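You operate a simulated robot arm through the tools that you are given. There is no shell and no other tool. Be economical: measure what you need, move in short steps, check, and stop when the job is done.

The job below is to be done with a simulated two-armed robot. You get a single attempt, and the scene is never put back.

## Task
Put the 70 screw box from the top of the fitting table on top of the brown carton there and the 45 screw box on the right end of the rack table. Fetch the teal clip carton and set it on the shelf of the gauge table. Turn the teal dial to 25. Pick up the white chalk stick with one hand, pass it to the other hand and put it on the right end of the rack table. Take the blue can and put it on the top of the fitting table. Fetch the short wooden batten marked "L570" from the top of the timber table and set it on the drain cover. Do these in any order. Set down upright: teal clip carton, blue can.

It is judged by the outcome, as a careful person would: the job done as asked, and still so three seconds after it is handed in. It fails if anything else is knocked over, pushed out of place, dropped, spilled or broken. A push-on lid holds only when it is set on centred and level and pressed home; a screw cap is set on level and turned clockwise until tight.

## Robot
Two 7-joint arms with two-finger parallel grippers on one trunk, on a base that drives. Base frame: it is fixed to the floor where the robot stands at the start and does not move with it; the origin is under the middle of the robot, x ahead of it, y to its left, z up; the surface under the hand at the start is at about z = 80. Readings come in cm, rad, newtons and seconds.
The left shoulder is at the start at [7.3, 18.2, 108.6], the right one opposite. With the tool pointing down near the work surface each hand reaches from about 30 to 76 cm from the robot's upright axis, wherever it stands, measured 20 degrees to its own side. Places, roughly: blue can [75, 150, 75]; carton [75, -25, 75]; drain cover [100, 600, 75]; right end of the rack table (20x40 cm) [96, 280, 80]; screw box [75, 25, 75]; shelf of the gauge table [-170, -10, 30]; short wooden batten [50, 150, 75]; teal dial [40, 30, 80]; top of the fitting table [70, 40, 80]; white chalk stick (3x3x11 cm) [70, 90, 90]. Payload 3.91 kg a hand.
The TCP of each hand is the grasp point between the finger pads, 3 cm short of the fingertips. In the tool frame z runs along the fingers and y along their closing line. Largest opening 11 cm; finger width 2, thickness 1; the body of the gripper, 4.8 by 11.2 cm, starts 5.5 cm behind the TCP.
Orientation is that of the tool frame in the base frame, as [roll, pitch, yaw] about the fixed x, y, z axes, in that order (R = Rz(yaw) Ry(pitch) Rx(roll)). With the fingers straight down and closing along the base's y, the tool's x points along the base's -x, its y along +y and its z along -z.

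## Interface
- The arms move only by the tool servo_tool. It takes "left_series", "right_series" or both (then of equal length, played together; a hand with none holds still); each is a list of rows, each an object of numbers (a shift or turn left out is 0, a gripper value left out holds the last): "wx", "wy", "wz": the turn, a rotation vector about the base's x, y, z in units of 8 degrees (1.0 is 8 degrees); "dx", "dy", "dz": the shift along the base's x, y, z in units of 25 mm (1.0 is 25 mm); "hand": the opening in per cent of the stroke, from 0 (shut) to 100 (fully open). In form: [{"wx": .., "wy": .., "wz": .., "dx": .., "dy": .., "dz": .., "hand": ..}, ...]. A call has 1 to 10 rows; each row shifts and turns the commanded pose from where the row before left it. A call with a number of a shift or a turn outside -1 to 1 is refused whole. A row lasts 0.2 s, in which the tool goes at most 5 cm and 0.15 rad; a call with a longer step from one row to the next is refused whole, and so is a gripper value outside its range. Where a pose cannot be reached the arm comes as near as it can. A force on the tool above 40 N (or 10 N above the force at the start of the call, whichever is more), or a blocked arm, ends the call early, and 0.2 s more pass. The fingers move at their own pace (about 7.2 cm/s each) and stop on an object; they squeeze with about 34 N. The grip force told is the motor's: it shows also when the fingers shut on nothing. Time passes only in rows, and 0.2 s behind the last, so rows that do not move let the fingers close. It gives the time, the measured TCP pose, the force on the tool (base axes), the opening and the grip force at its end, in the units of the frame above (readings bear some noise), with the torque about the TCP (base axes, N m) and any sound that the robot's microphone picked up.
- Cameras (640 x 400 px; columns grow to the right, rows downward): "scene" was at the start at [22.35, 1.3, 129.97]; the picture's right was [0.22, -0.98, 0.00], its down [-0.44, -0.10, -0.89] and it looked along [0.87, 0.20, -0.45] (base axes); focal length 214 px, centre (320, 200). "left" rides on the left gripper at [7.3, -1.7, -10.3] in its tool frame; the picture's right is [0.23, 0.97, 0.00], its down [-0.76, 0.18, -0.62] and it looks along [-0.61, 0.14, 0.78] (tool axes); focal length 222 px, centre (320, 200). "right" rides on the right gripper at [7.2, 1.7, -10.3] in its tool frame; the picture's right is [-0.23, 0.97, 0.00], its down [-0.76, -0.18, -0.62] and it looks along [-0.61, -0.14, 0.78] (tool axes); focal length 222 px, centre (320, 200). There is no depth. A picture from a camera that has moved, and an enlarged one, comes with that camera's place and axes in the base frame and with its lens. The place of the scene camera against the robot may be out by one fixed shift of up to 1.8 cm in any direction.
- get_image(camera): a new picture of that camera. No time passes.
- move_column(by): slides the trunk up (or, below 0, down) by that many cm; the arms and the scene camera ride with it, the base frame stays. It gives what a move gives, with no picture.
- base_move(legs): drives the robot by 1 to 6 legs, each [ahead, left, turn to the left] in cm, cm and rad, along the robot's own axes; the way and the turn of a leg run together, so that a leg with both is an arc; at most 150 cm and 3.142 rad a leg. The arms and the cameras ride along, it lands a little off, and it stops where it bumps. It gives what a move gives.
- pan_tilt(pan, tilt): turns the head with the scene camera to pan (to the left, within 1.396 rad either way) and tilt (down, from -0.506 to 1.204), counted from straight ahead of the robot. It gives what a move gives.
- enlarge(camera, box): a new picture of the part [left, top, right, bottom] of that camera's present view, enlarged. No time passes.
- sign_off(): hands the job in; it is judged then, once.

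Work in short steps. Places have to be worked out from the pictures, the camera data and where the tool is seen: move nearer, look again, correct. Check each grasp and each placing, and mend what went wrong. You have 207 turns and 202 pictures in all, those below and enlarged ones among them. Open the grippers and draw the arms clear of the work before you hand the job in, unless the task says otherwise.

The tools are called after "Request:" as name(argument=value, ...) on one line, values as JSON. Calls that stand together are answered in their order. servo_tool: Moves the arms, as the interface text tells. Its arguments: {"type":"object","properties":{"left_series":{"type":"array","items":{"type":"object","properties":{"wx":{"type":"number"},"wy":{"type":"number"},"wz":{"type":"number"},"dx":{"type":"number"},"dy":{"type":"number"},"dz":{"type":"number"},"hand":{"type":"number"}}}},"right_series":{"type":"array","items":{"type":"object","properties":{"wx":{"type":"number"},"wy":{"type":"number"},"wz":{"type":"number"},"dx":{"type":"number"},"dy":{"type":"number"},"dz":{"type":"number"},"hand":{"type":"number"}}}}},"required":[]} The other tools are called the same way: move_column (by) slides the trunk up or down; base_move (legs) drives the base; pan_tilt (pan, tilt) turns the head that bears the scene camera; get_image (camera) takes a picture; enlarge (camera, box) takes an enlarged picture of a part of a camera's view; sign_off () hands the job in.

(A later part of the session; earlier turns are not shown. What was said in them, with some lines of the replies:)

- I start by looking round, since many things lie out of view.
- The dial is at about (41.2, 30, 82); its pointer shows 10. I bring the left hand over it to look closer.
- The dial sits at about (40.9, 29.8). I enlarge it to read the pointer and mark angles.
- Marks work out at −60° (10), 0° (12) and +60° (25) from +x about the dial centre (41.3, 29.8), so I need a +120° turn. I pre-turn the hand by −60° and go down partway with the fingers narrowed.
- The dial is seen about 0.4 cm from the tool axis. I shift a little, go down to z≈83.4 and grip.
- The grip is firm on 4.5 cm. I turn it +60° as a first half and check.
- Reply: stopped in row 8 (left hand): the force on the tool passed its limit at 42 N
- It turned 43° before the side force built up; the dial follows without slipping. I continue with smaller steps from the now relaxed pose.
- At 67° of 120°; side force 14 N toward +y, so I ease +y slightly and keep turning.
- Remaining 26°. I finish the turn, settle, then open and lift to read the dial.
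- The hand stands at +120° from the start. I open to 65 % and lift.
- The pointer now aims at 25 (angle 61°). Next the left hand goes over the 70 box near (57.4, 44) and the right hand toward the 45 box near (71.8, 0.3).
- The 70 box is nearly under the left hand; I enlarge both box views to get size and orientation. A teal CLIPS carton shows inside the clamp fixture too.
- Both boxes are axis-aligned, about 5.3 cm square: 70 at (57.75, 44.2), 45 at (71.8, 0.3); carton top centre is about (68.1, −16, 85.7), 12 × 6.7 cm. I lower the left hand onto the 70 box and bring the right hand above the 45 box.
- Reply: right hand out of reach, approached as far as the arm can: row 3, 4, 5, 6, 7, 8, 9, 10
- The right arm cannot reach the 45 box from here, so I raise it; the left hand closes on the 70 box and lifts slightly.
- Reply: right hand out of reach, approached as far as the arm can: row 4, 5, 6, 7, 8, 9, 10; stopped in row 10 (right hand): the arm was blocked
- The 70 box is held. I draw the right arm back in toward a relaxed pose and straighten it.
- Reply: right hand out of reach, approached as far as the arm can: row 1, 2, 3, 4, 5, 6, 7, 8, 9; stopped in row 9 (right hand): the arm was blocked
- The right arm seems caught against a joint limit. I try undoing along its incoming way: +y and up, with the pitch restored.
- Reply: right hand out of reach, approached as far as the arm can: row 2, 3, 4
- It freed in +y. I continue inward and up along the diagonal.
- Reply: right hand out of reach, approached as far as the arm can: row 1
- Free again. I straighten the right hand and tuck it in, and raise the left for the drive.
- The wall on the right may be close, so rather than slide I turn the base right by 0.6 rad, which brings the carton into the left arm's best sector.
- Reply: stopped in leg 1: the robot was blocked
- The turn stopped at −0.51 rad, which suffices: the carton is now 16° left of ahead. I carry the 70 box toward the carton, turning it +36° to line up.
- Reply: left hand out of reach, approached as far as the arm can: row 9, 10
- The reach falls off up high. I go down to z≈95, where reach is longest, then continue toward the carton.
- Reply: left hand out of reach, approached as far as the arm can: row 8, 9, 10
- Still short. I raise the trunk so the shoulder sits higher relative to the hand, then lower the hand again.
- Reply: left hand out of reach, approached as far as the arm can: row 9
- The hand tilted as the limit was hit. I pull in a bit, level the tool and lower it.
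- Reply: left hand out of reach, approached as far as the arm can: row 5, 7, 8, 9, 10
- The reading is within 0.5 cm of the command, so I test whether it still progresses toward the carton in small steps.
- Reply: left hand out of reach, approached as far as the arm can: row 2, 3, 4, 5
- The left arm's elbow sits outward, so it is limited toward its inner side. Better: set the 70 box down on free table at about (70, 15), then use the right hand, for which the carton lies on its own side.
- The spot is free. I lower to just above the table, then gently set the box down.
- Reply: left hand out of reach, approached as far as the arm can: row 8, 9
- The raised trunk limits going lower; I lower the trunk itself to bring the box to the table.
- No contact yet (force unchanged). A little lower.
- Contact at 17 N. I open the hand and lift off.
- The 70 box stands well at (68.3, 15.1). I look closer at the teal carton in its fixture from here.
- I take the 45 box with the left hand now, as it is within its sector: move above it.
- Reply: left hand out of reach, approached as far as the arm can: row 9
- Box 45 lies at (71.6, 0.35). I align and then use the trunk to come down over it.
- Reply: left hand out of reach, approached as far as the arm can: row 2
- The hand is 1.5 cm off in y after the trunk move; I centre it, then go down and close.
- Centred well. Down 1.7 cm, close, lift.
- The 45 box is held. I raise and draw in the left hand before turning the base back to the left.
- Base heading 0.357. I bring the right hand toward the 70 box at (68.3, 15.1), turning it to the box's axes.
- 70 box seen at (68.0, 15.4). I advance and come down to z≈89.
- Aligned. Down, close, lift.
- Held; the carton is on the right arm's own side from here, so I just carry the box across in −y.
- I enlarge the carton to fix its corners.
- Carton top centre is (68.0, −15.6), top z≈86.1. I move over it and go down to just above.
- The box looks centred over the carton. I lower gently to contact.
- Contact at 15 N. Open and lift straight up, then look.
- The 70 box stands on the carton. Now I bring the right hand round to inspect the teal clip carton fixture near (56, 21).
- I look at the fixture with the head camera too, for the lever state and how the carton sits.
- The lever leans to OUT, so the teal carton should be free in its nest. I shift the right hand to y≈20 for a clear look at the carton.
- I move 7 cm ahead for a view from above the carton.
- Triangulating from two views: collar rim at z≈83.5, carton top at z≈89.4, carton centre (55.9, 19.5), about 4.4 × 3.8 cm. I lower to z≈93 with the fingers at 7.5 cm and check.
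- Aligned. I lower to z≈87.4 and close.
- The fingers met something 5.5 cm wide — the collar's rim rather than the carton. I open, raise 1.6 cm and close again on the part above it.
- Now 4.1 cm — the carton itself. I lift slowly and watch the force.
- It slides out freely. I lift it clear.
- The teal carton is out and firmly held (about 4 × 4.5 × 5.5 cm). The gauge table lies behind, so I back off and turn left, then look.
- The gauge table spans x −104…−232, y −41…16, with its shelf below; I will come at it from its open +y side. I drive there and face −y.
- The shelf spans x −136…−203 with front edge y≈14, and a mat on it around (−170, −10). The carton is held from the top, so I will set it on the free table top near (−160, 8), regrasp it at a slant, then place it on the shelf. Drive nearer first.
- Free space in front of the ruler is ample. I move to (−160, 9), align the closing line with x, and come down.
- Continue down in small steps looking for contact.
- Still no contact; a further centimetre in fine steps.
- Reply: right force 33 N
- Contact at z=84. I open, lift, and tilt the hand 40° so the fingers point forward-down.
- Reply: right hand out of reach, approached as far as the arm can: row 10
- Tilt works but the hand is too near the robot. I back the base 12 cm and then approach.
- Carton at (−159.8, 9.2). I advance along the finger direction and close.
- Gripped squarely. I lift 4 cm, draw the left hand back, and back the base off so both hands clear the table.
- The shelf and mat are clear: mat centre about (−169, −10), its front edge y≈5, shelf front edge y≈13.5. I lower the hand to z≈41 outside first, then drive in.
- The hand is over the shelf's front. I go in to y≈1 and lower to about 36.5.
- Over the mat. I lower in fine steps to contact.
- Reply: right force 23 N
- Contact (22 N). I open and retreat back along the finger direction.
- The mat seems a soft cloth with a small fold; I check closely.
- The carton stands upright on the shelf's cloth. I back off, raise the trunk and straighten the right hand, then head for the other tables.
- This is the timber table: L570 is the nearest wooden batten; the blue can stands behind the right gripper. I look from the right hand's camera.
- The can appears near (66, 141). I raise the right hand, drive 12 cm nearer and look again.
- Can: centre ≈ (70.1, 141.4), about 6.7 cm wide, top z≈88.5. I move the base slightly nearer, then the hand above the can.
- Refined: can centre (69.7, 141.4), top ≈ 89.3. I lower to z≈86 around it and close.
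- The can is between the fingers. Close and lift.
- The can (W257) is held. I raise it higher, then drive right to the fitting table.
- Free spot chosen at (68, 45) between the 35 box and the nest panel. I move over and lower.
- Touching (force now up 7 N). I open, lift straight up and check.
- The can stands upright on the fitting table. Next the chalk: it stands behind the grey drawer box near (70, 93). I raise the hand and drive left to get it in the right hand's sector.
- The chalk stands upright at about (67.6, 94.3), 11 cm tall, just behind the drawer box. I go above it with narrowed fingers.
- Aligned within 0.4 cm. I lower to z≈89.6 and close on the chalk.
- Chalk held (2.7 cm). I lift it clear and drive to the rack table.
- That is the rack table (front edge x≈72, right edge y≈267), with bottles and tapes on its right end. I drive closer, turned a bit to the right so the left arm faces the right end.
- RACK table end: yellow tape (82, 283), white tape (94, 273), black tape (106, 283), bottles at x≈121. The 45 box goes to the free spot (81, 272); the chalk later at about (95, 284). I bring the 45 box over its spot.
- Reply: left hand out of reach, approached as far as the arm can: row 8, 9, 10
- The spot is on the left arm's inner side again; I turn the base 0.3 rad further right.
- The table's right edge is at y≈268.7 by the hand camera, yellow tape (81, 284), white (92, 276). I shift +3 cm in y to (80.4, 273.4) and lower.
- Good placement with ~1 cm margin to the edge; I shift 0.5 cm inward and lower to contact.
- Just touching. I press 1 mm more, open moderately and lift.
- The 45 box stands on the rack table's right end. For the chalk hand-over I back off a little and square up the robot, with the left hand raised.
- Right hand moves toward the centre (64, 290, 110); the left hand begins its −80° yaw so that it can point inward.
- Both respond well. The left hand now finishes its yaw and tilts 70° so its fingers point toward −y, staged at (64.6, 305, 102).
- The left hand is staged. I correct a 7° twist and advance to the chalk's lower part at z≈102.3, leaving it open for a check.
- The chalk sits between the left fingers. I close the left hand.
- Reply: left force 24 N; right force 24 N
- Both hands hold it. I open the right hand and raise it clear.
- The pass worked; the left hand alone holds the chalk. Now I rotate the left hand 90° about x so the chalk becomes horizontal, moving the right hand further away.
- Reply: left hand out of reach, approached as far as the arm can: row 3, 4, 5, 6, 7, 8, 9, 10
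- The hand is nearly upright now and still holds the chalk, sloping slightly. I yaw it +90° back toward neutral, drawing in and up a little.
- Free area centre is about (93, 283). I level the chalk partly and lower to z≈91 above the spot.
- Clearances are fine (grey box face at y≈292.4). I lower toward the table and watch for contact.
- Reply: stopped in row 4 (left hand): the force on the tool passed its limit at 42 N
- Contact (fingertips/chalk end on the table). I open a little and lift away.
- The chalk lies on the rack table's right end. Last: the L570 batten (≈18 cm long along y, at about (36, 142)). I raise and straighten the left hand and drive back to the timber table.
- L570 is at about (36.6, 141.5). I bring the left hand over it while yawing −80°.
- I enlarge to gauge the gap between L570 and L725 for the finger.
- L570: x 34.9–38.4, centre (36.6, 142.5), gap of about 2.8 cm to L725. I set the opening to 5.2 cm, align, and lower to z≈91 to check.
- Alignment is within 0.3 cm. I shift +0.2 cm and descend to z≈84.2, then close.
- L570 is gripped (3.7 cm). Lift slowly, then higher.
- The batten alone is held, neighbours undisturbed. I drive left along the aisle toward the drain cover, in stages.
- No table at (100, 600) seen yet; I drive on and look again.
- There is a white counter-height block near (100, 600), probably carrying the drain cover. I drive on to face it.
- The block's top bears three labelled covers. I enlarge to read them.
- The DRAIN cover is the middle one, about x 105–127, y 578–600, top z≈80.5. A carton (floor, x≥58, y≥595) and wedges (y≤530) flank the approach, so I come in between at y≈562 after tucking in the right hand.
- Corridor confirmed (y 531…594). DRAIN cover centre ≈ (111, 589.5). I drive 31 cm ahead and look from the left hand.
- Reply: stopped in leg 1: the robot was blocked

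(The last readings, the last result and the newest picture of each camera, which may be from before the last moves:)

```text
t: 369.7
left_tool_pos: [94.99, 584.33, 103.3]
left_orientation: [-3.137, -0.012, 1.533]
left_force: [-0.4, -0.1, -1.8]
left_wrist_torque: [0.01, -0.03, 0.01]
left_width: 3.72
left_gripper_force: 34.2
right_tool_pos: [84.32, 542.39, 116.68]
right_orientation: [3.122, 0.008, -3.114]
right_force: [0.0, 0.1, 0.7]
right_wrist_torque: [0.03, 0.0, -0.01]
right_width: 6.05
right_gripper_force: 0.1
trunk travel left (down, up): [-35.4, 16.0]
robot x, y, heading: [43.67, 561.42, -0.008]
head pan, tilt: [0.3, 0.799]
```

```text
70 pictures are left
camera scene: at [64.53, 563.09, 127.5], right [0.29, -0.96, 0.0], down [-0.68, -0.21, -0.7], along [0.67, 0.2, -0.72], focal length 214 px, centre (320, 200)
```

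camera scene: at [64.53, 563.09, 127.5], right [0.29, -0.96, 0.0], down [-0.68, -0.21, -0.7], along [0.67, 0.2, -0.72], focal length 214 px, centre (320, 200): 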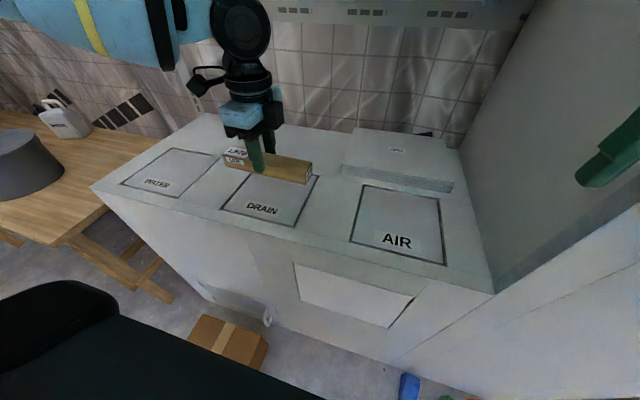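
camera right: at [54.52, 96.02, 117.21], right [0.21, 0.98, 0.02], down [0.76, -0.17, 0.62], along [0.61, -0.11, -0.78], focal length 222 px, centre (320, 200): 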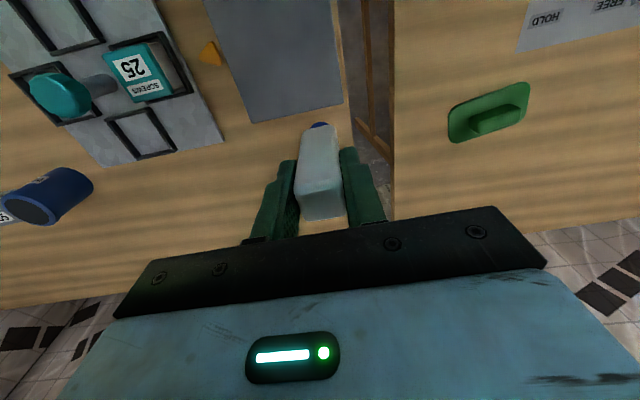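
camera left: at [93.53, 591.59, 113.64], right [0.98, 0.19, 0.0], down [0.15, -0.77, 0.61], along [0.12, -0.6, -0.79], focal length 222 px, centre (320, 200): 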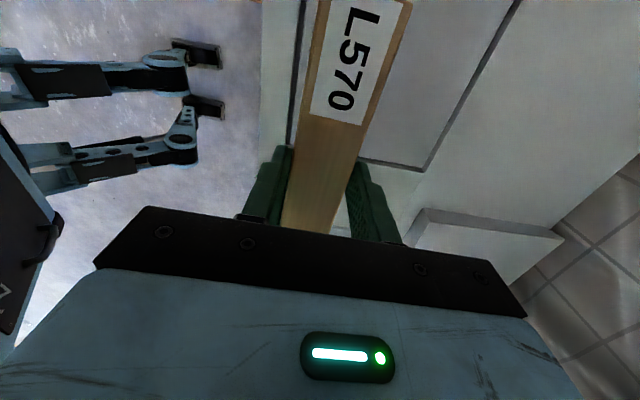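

The base stopped 0.5 cm short on a light contact; I ease back 1.5 cm. By the hand camera the DRAIN cover spans x 92–115, y 576–599, so I aim the batten at (103.5, 588) and come down to z≈90.

Request:
base_move(legs=[[-1.5, 0, 0]])

Request:
servo_tool(left_series=[{"dx": 0.7, "dy": 0.3, "dz": -0.3}, {"dx": 0.8, "dy": 0.3, "dz": -0.5}, {"dx": 0.8, "dy": 0.3, "dz": -0.6}, {"dx": 0.8, "dy": 0.3, "dz": -0.7}, {"dx": 0.8, "dy": 0.2, "dz": -0.8}, {"dz": -0.8}, {"dz": -0.8}, {"dz": -0.7}, {}])

Request:
get_image(camera="left")

Request:
get_image(camera="scene")

```text
t: 370.5
left_tool_pos: [93.6, 584.5, 103.09]
left_orientation: [-3.134, -0.011, 1.537]
left_force: [-0.2, 0.0, -1.0]
left_wrist_torque: [0.01, 0.01, -0.03]
left_width: 3.71
left_gripper_force: 34.2
right_tool_pos: [83.19, 542.55, 116.65]
right_orientation: [3.123, 0.003, -3.113]
right_force: [0.1, -0.7, -0.3]
right_wrist_torque: [-0.01, -0.01, -0.04]
right_width: 6.05
right_gripper_force: 0.0
trunk travel left (down, up): [-35.4, 16.0]
robot x, y, heading: [42.26, 561.66, -0.008]
head pan, tilt: [0.3, 0.799]
```

```text
t: 372.5
left_tool_pos: [103.44, 587.83, 90.19]
left_orientation: [-3.14, -0.01, 1.536]
left_force: [0.5, 1.6, 13.0]
left_wrist_torque: [0.05, 0.0, -0.04]
left_width: 3.7
left_gripper_force: 33.5
right_tool_pos: [83.02, 542.48, 116.6]
right_orientation: [3.122, 0.005, -3.114]
right_force: [-0.5, 0.2, 0.3]
right_wrist_torque: [0.02, -0.02, 0.03]
right_width: 6.06
right_gripper_force: 0.1
trunk travel left (down, up): [-35.4, 16.0]
robot x, y, heading: [42.44, 561.57, -0.005]
head pan, tilt: [0.3, 0.799]
```

```text
69 pictures are left
camera left: at [101.96, 595.01, 100.68], right [0.98, 0.19, 0.0], down [0.15, -0.77, 0.61], along [0.12, -0.6, -0.79], focal length 222 px, centre (320, 200)
```

left: 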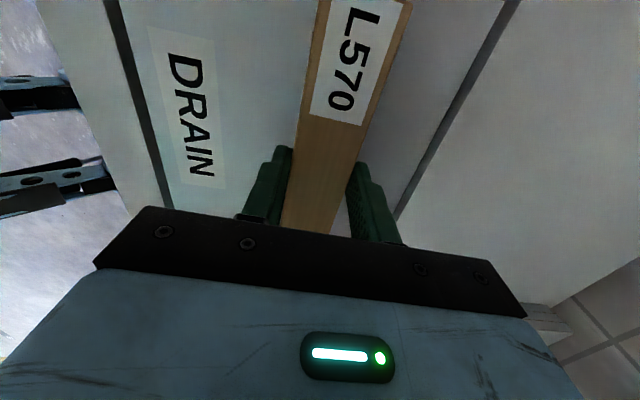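

```text
68 pictures are left
camera scene: at [63.17, 563.16, 127.49], right [0.29, -0.96, 0.0], down [-0.69, -0.21, -0.7], along [0.67, 0.2, -0.72], focal length 214 px, centre (320, 200)
```

scene: 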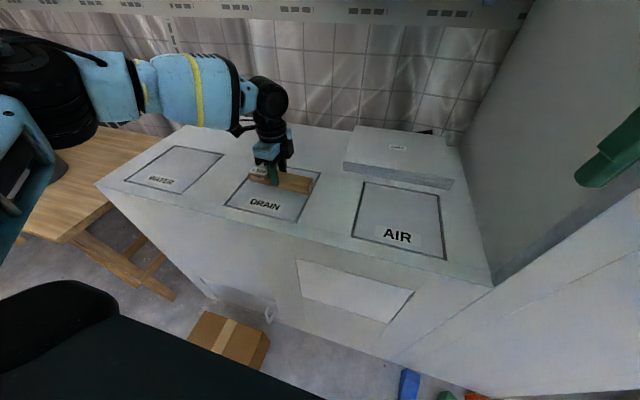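

Contact already at z=90.2 (the block top is ≈86). The batten lies on the cover but close to its −y edge; I lift 1 cm, shift (−1, +1.3) cm and set down again.

Request:
servo_tool(left_series=[{"dz": 0.4}, {"dy": 0.26, "dx": -0.2}, {"dy": 0.26, "dx": -0.2}, {}, {"dz": -0.25}, {"dz": -0.12}, {}])

Request:
get_image(camera="left")

Request:
enlarge(camera="scene", box=[200, 120, 360, 240])

```text
t: 374.1
left_tool_pos: [102.26, 589.21, 90.33]
left_orientation: [-3.138, -0.01, 1.537]
left_force: [0.0, 0.6, 2.7]
left_wrist_torque: [-0.11, -0.1, 0.04]
left_width: 3.73
left_gripper_force: 33.6
right_tool_pos: [83.2, 542.55, 116.62]
right_orientation: [3.123, 0.004, -3.113]
right_force: [0.3, -0.8, 1.0]
right_wrist_torque: [0.0, 0.01, 0.03]
right_width: 6.03
right_gripper_force: 0.0
trunk travel left (down, up): [-35.4, 16.0]
robot x, y, heading: [42.06, 561.38, -0.007]
head pan, tilt: [0.3, 0.799]
```

```text
67 pictures are left
camera left: at [100.95, 596.49, 100.69], right [0.98, 0.19, 0.0], down [0.15, -0.77, 0.61], along [0.12, -0.6, -0.79], focal length 222 px, centre (320, 200)
```

left: 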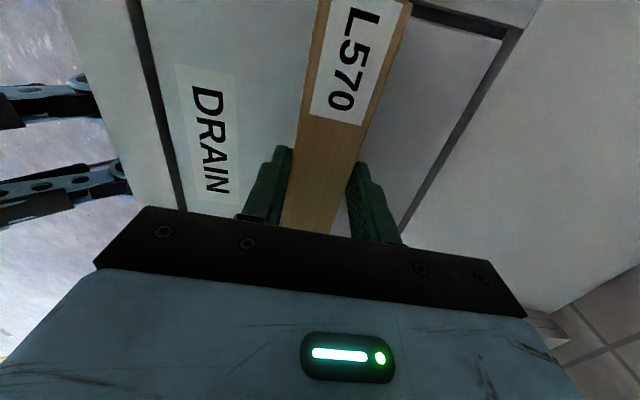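

```text
3.33 times, centred on (280, 180) of scene
camera zoom: at [63.24, 563.18, 127.46], right [0.29, -0.96, 0.0], down [-0.69, -0.21, -0.7], along [0.67, 0.2, -0.72], focal length 715 px, centre (453, 267)
```

zoom: 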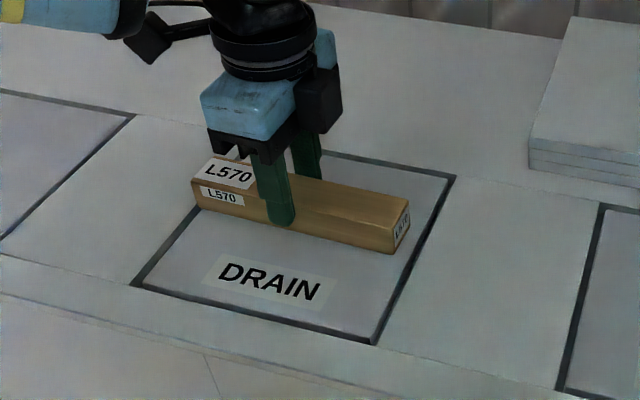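

Cover y-range is 578.7–598.2, so the centre is 588.4: I shift back −0.7 cm, set down and release.

Request:
servo_tool(left_series=[{"dz": 0.2}, {"dy": -0.28, "dx": -0.2}, {}, {"dz": -0.2}, {"dz": -0.08}, {}])

Request:
enlarge(camera="scene", box=[200, 120, 360, 240])

```text
t: 375.5
left_tool_pos: [101.89, 588.5, 90.24]
left_orientation: [-3.139, -0.011, 1.536]
left_force: [-0.4, 5.4, 22.0]
left_wrist_torque: [0.08, 0.16, -0.04]
left_width: 3.7
left_gripper_force: 33.8
right_tool_pos: [82.87, 542.52, 116.81]
right_orientation: [3.123, 0.008, -3.113]
right_force: [0.0, -0.2, 0.6]
right_wrist_torque: [0.0, -0.01, 0.01]
right_width: 6.05
right_gripper_force: 0.0
trunk travel left (down, up): [-35.4, 16.0]
robot x, y, heading: [42.28, 561.78, -0.004]
head pan, tilt: [0.3, 0.799]
```

```text
3.33 times, centred on (280, 180) of scene
camera zoom: at [63.08, 563.16, 127.51], right [0.29, -0.96, 0.0], down [-0.69, -0.21, -0.7], along [0.67, 0.2, -0.72], focal length 715 px, centre (453, 267)
```

zoom: 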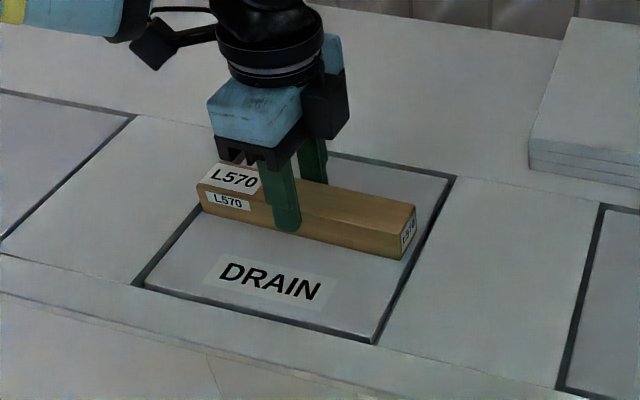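

Well placed, both ends on the cover. I release and lift away.

Request:
servo_tool(left_series=[{"hand": 60}, {}, {}, {"dz": 0.5}, {"dz": 0.8}, {"dz": 0.8}, {"dz": 0.8}, {"dz": 0.6, "dx": -0.6}, {"dx": -0.8}, {"dx": -0.8}])

Request:
enlarge(camera="scene", box=[140, 100, 420, 400])

Request:
get_image(camera="left")

```text
t: 377.7
left_tool_pos: [96.28, 588.52, 98.68]
left_orientation: [-3.136, -0.011, 1.537]
left_force: [-0.6, 0.0, 0.6]
left_wrist_torque: [0.01, 0.01, -0.04]
left_width: 6.61
left_gripper_force: 0.0
right_tool_pos: [83.11, 542.54, 116.68]
right_orientation: [3.121, 0.004, -3.114]
right_force: [0.0, -0.6, 0.0]
right_wrist_torque: [-0.01, -0.04, 0.0]
right_width: 6.06
right_gripper_force: 0.0
trunk travel left (down, up): [-35.4, 16.0]
robot x, y, heading: [42.26, 561.41, -0.006]
head pan, tilt: [0.3, 0.799]
```

```text
1.33 times, centred on (280, 250) of scene
camera zoom: at [63.21, 563.18, 127.47], right [0.29, -0.96, 0.0], down [-0.69, -0.21, -0.7], along [0.67, 0.2, -0.72], focal length 286 px, centre (373, 133)
```

zoom: 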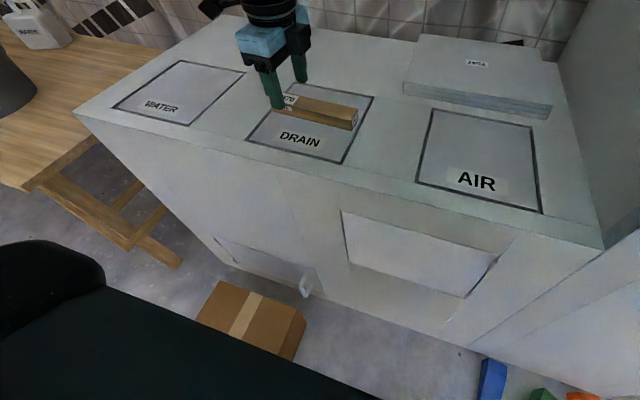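

```text
63 pictures are left
camera left: at [94.84, 595.8, 109.08], right [0.98, 0.19, 0.0], down [0.15, -0.77, 0.61], along [0.12, -0.6, -0.79], focal length 222 px, centre (320, 200)
```

left: 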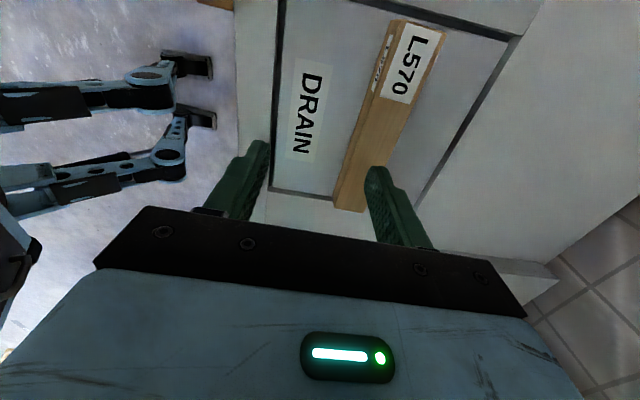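

The batten rests on the DRAIN cover. I raise the arm, back off, and check the floor objects against the earlier view.

Request:
servo_tool(left_series=[{"dz": 0.8, "dx": -0.8}, {"dz": 0.8, "dx": -0.8}, {"dx": -0.8}, {"dx": -0.8}])

Request:
base_move(legs=[[-29.3, 0, 0]])

Request:
get_image(camera="scene")

```text
t: 378.7
left_tool_pos: [88.23, 588.67, 102.68]
left_orientation: [-3.136, -0.012, 1.536]
left_force: [0.1, -0.2, 0.8]
left_wrist_torque: [-0.01, -0.02, 0.03]
left_width: 6.61
left_gripper_force: 0.1
right_tool_pos: [83.02, 542.43, 116.73]
right_orientation: [3.122, 0.004, -3.114]
right_force: [-0.1, -0.1, -0.2]
right_wrist_torque: [-0.01, -0.03, 0.01]
right_width: 6.05
right_gripper_force: 0.1
trunk travel left (down, up): [-35.4, 16.0]
robot x, y, heading: [42.05, 562.02, -0.009]
head pan, tilt: [0.3, 0.799]
```

```text
t: 380.7
left_tool_pos: [59.16, 588.6, 102.66]
left_orientation: [-3.136, -0.011, 1.528]
left_force: [-0.8, 0.5, 0.8]
left_wrist_torque: [0.0, -0.01, -0.04]
left_width: 6.58
left_gripper_force: 0.0
right_tool_pos: [53.53, 542.56, 116.72]
right_orientation: [3.123, 0.006, -3.121]
right_force: [-0.9, 0.0, 0.0]
right_wrist_torque: [0.01, 0.0, 0.01]
right_width: 6.03
right_gripper_force: 0.0
trunk travel left (down, up): [-35.4, 16.0]
robot x, y, heading: [12.97, 561.63, -0.012]
head pan, tilt: [0.3, 0.799]
```

```text
62 pictures are left
camera scene: at [33.9, 563.3, 127.46], right [0.28, -0.96, 0.0], down [-0.69, -0.2, -0.7], along [0.67, 0.2, -0.72], focal length 214 px, centre (320, 200)
```

scene: 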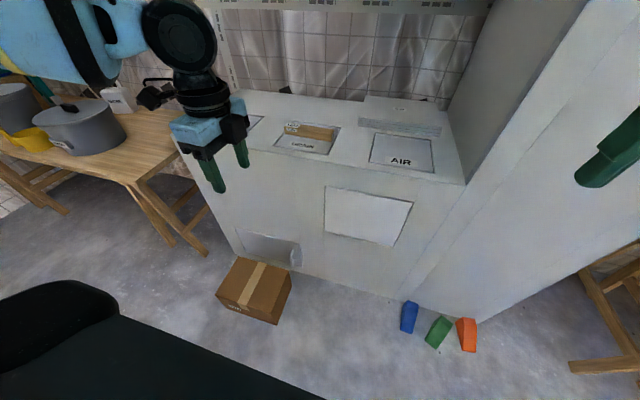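

Floor objects are unmoved, all items placed, grippers open and arms clear. I hand the job in.

Request:
sign_off()

```text
The job is handed in.
```

I finished every part of the job and handed it in.

- **70 screw box:** on top of the brown carton on the fitting table.
- **45 screw box:** on the right end of the rack table.
- **Teal clip carton:** upright on the shelf of the gauge table. It stands on a cloth that lies on the shelf, and the cloth has a small fold at its front edge.
- **Teal dial:** turned from 10 to 25.
- **White chalk stick:** picked up with the right hand, passed to the left, and laid on the right end of the rack table.
- **Blue can:** upright on top of the fitting table.
- **L570 batten:** lying on the drain cover.

The base stopped against something twice: once while turning at the fitting table, and once lightly as it drove up to the drain cover. I never found what it touched either time. At the drain cover I compared the floor before and after, and the cardboard box and coloured wedges there had not moved. I saw no sign of disturbance at the fitting table either, but I did not do the same before-and-after check there.
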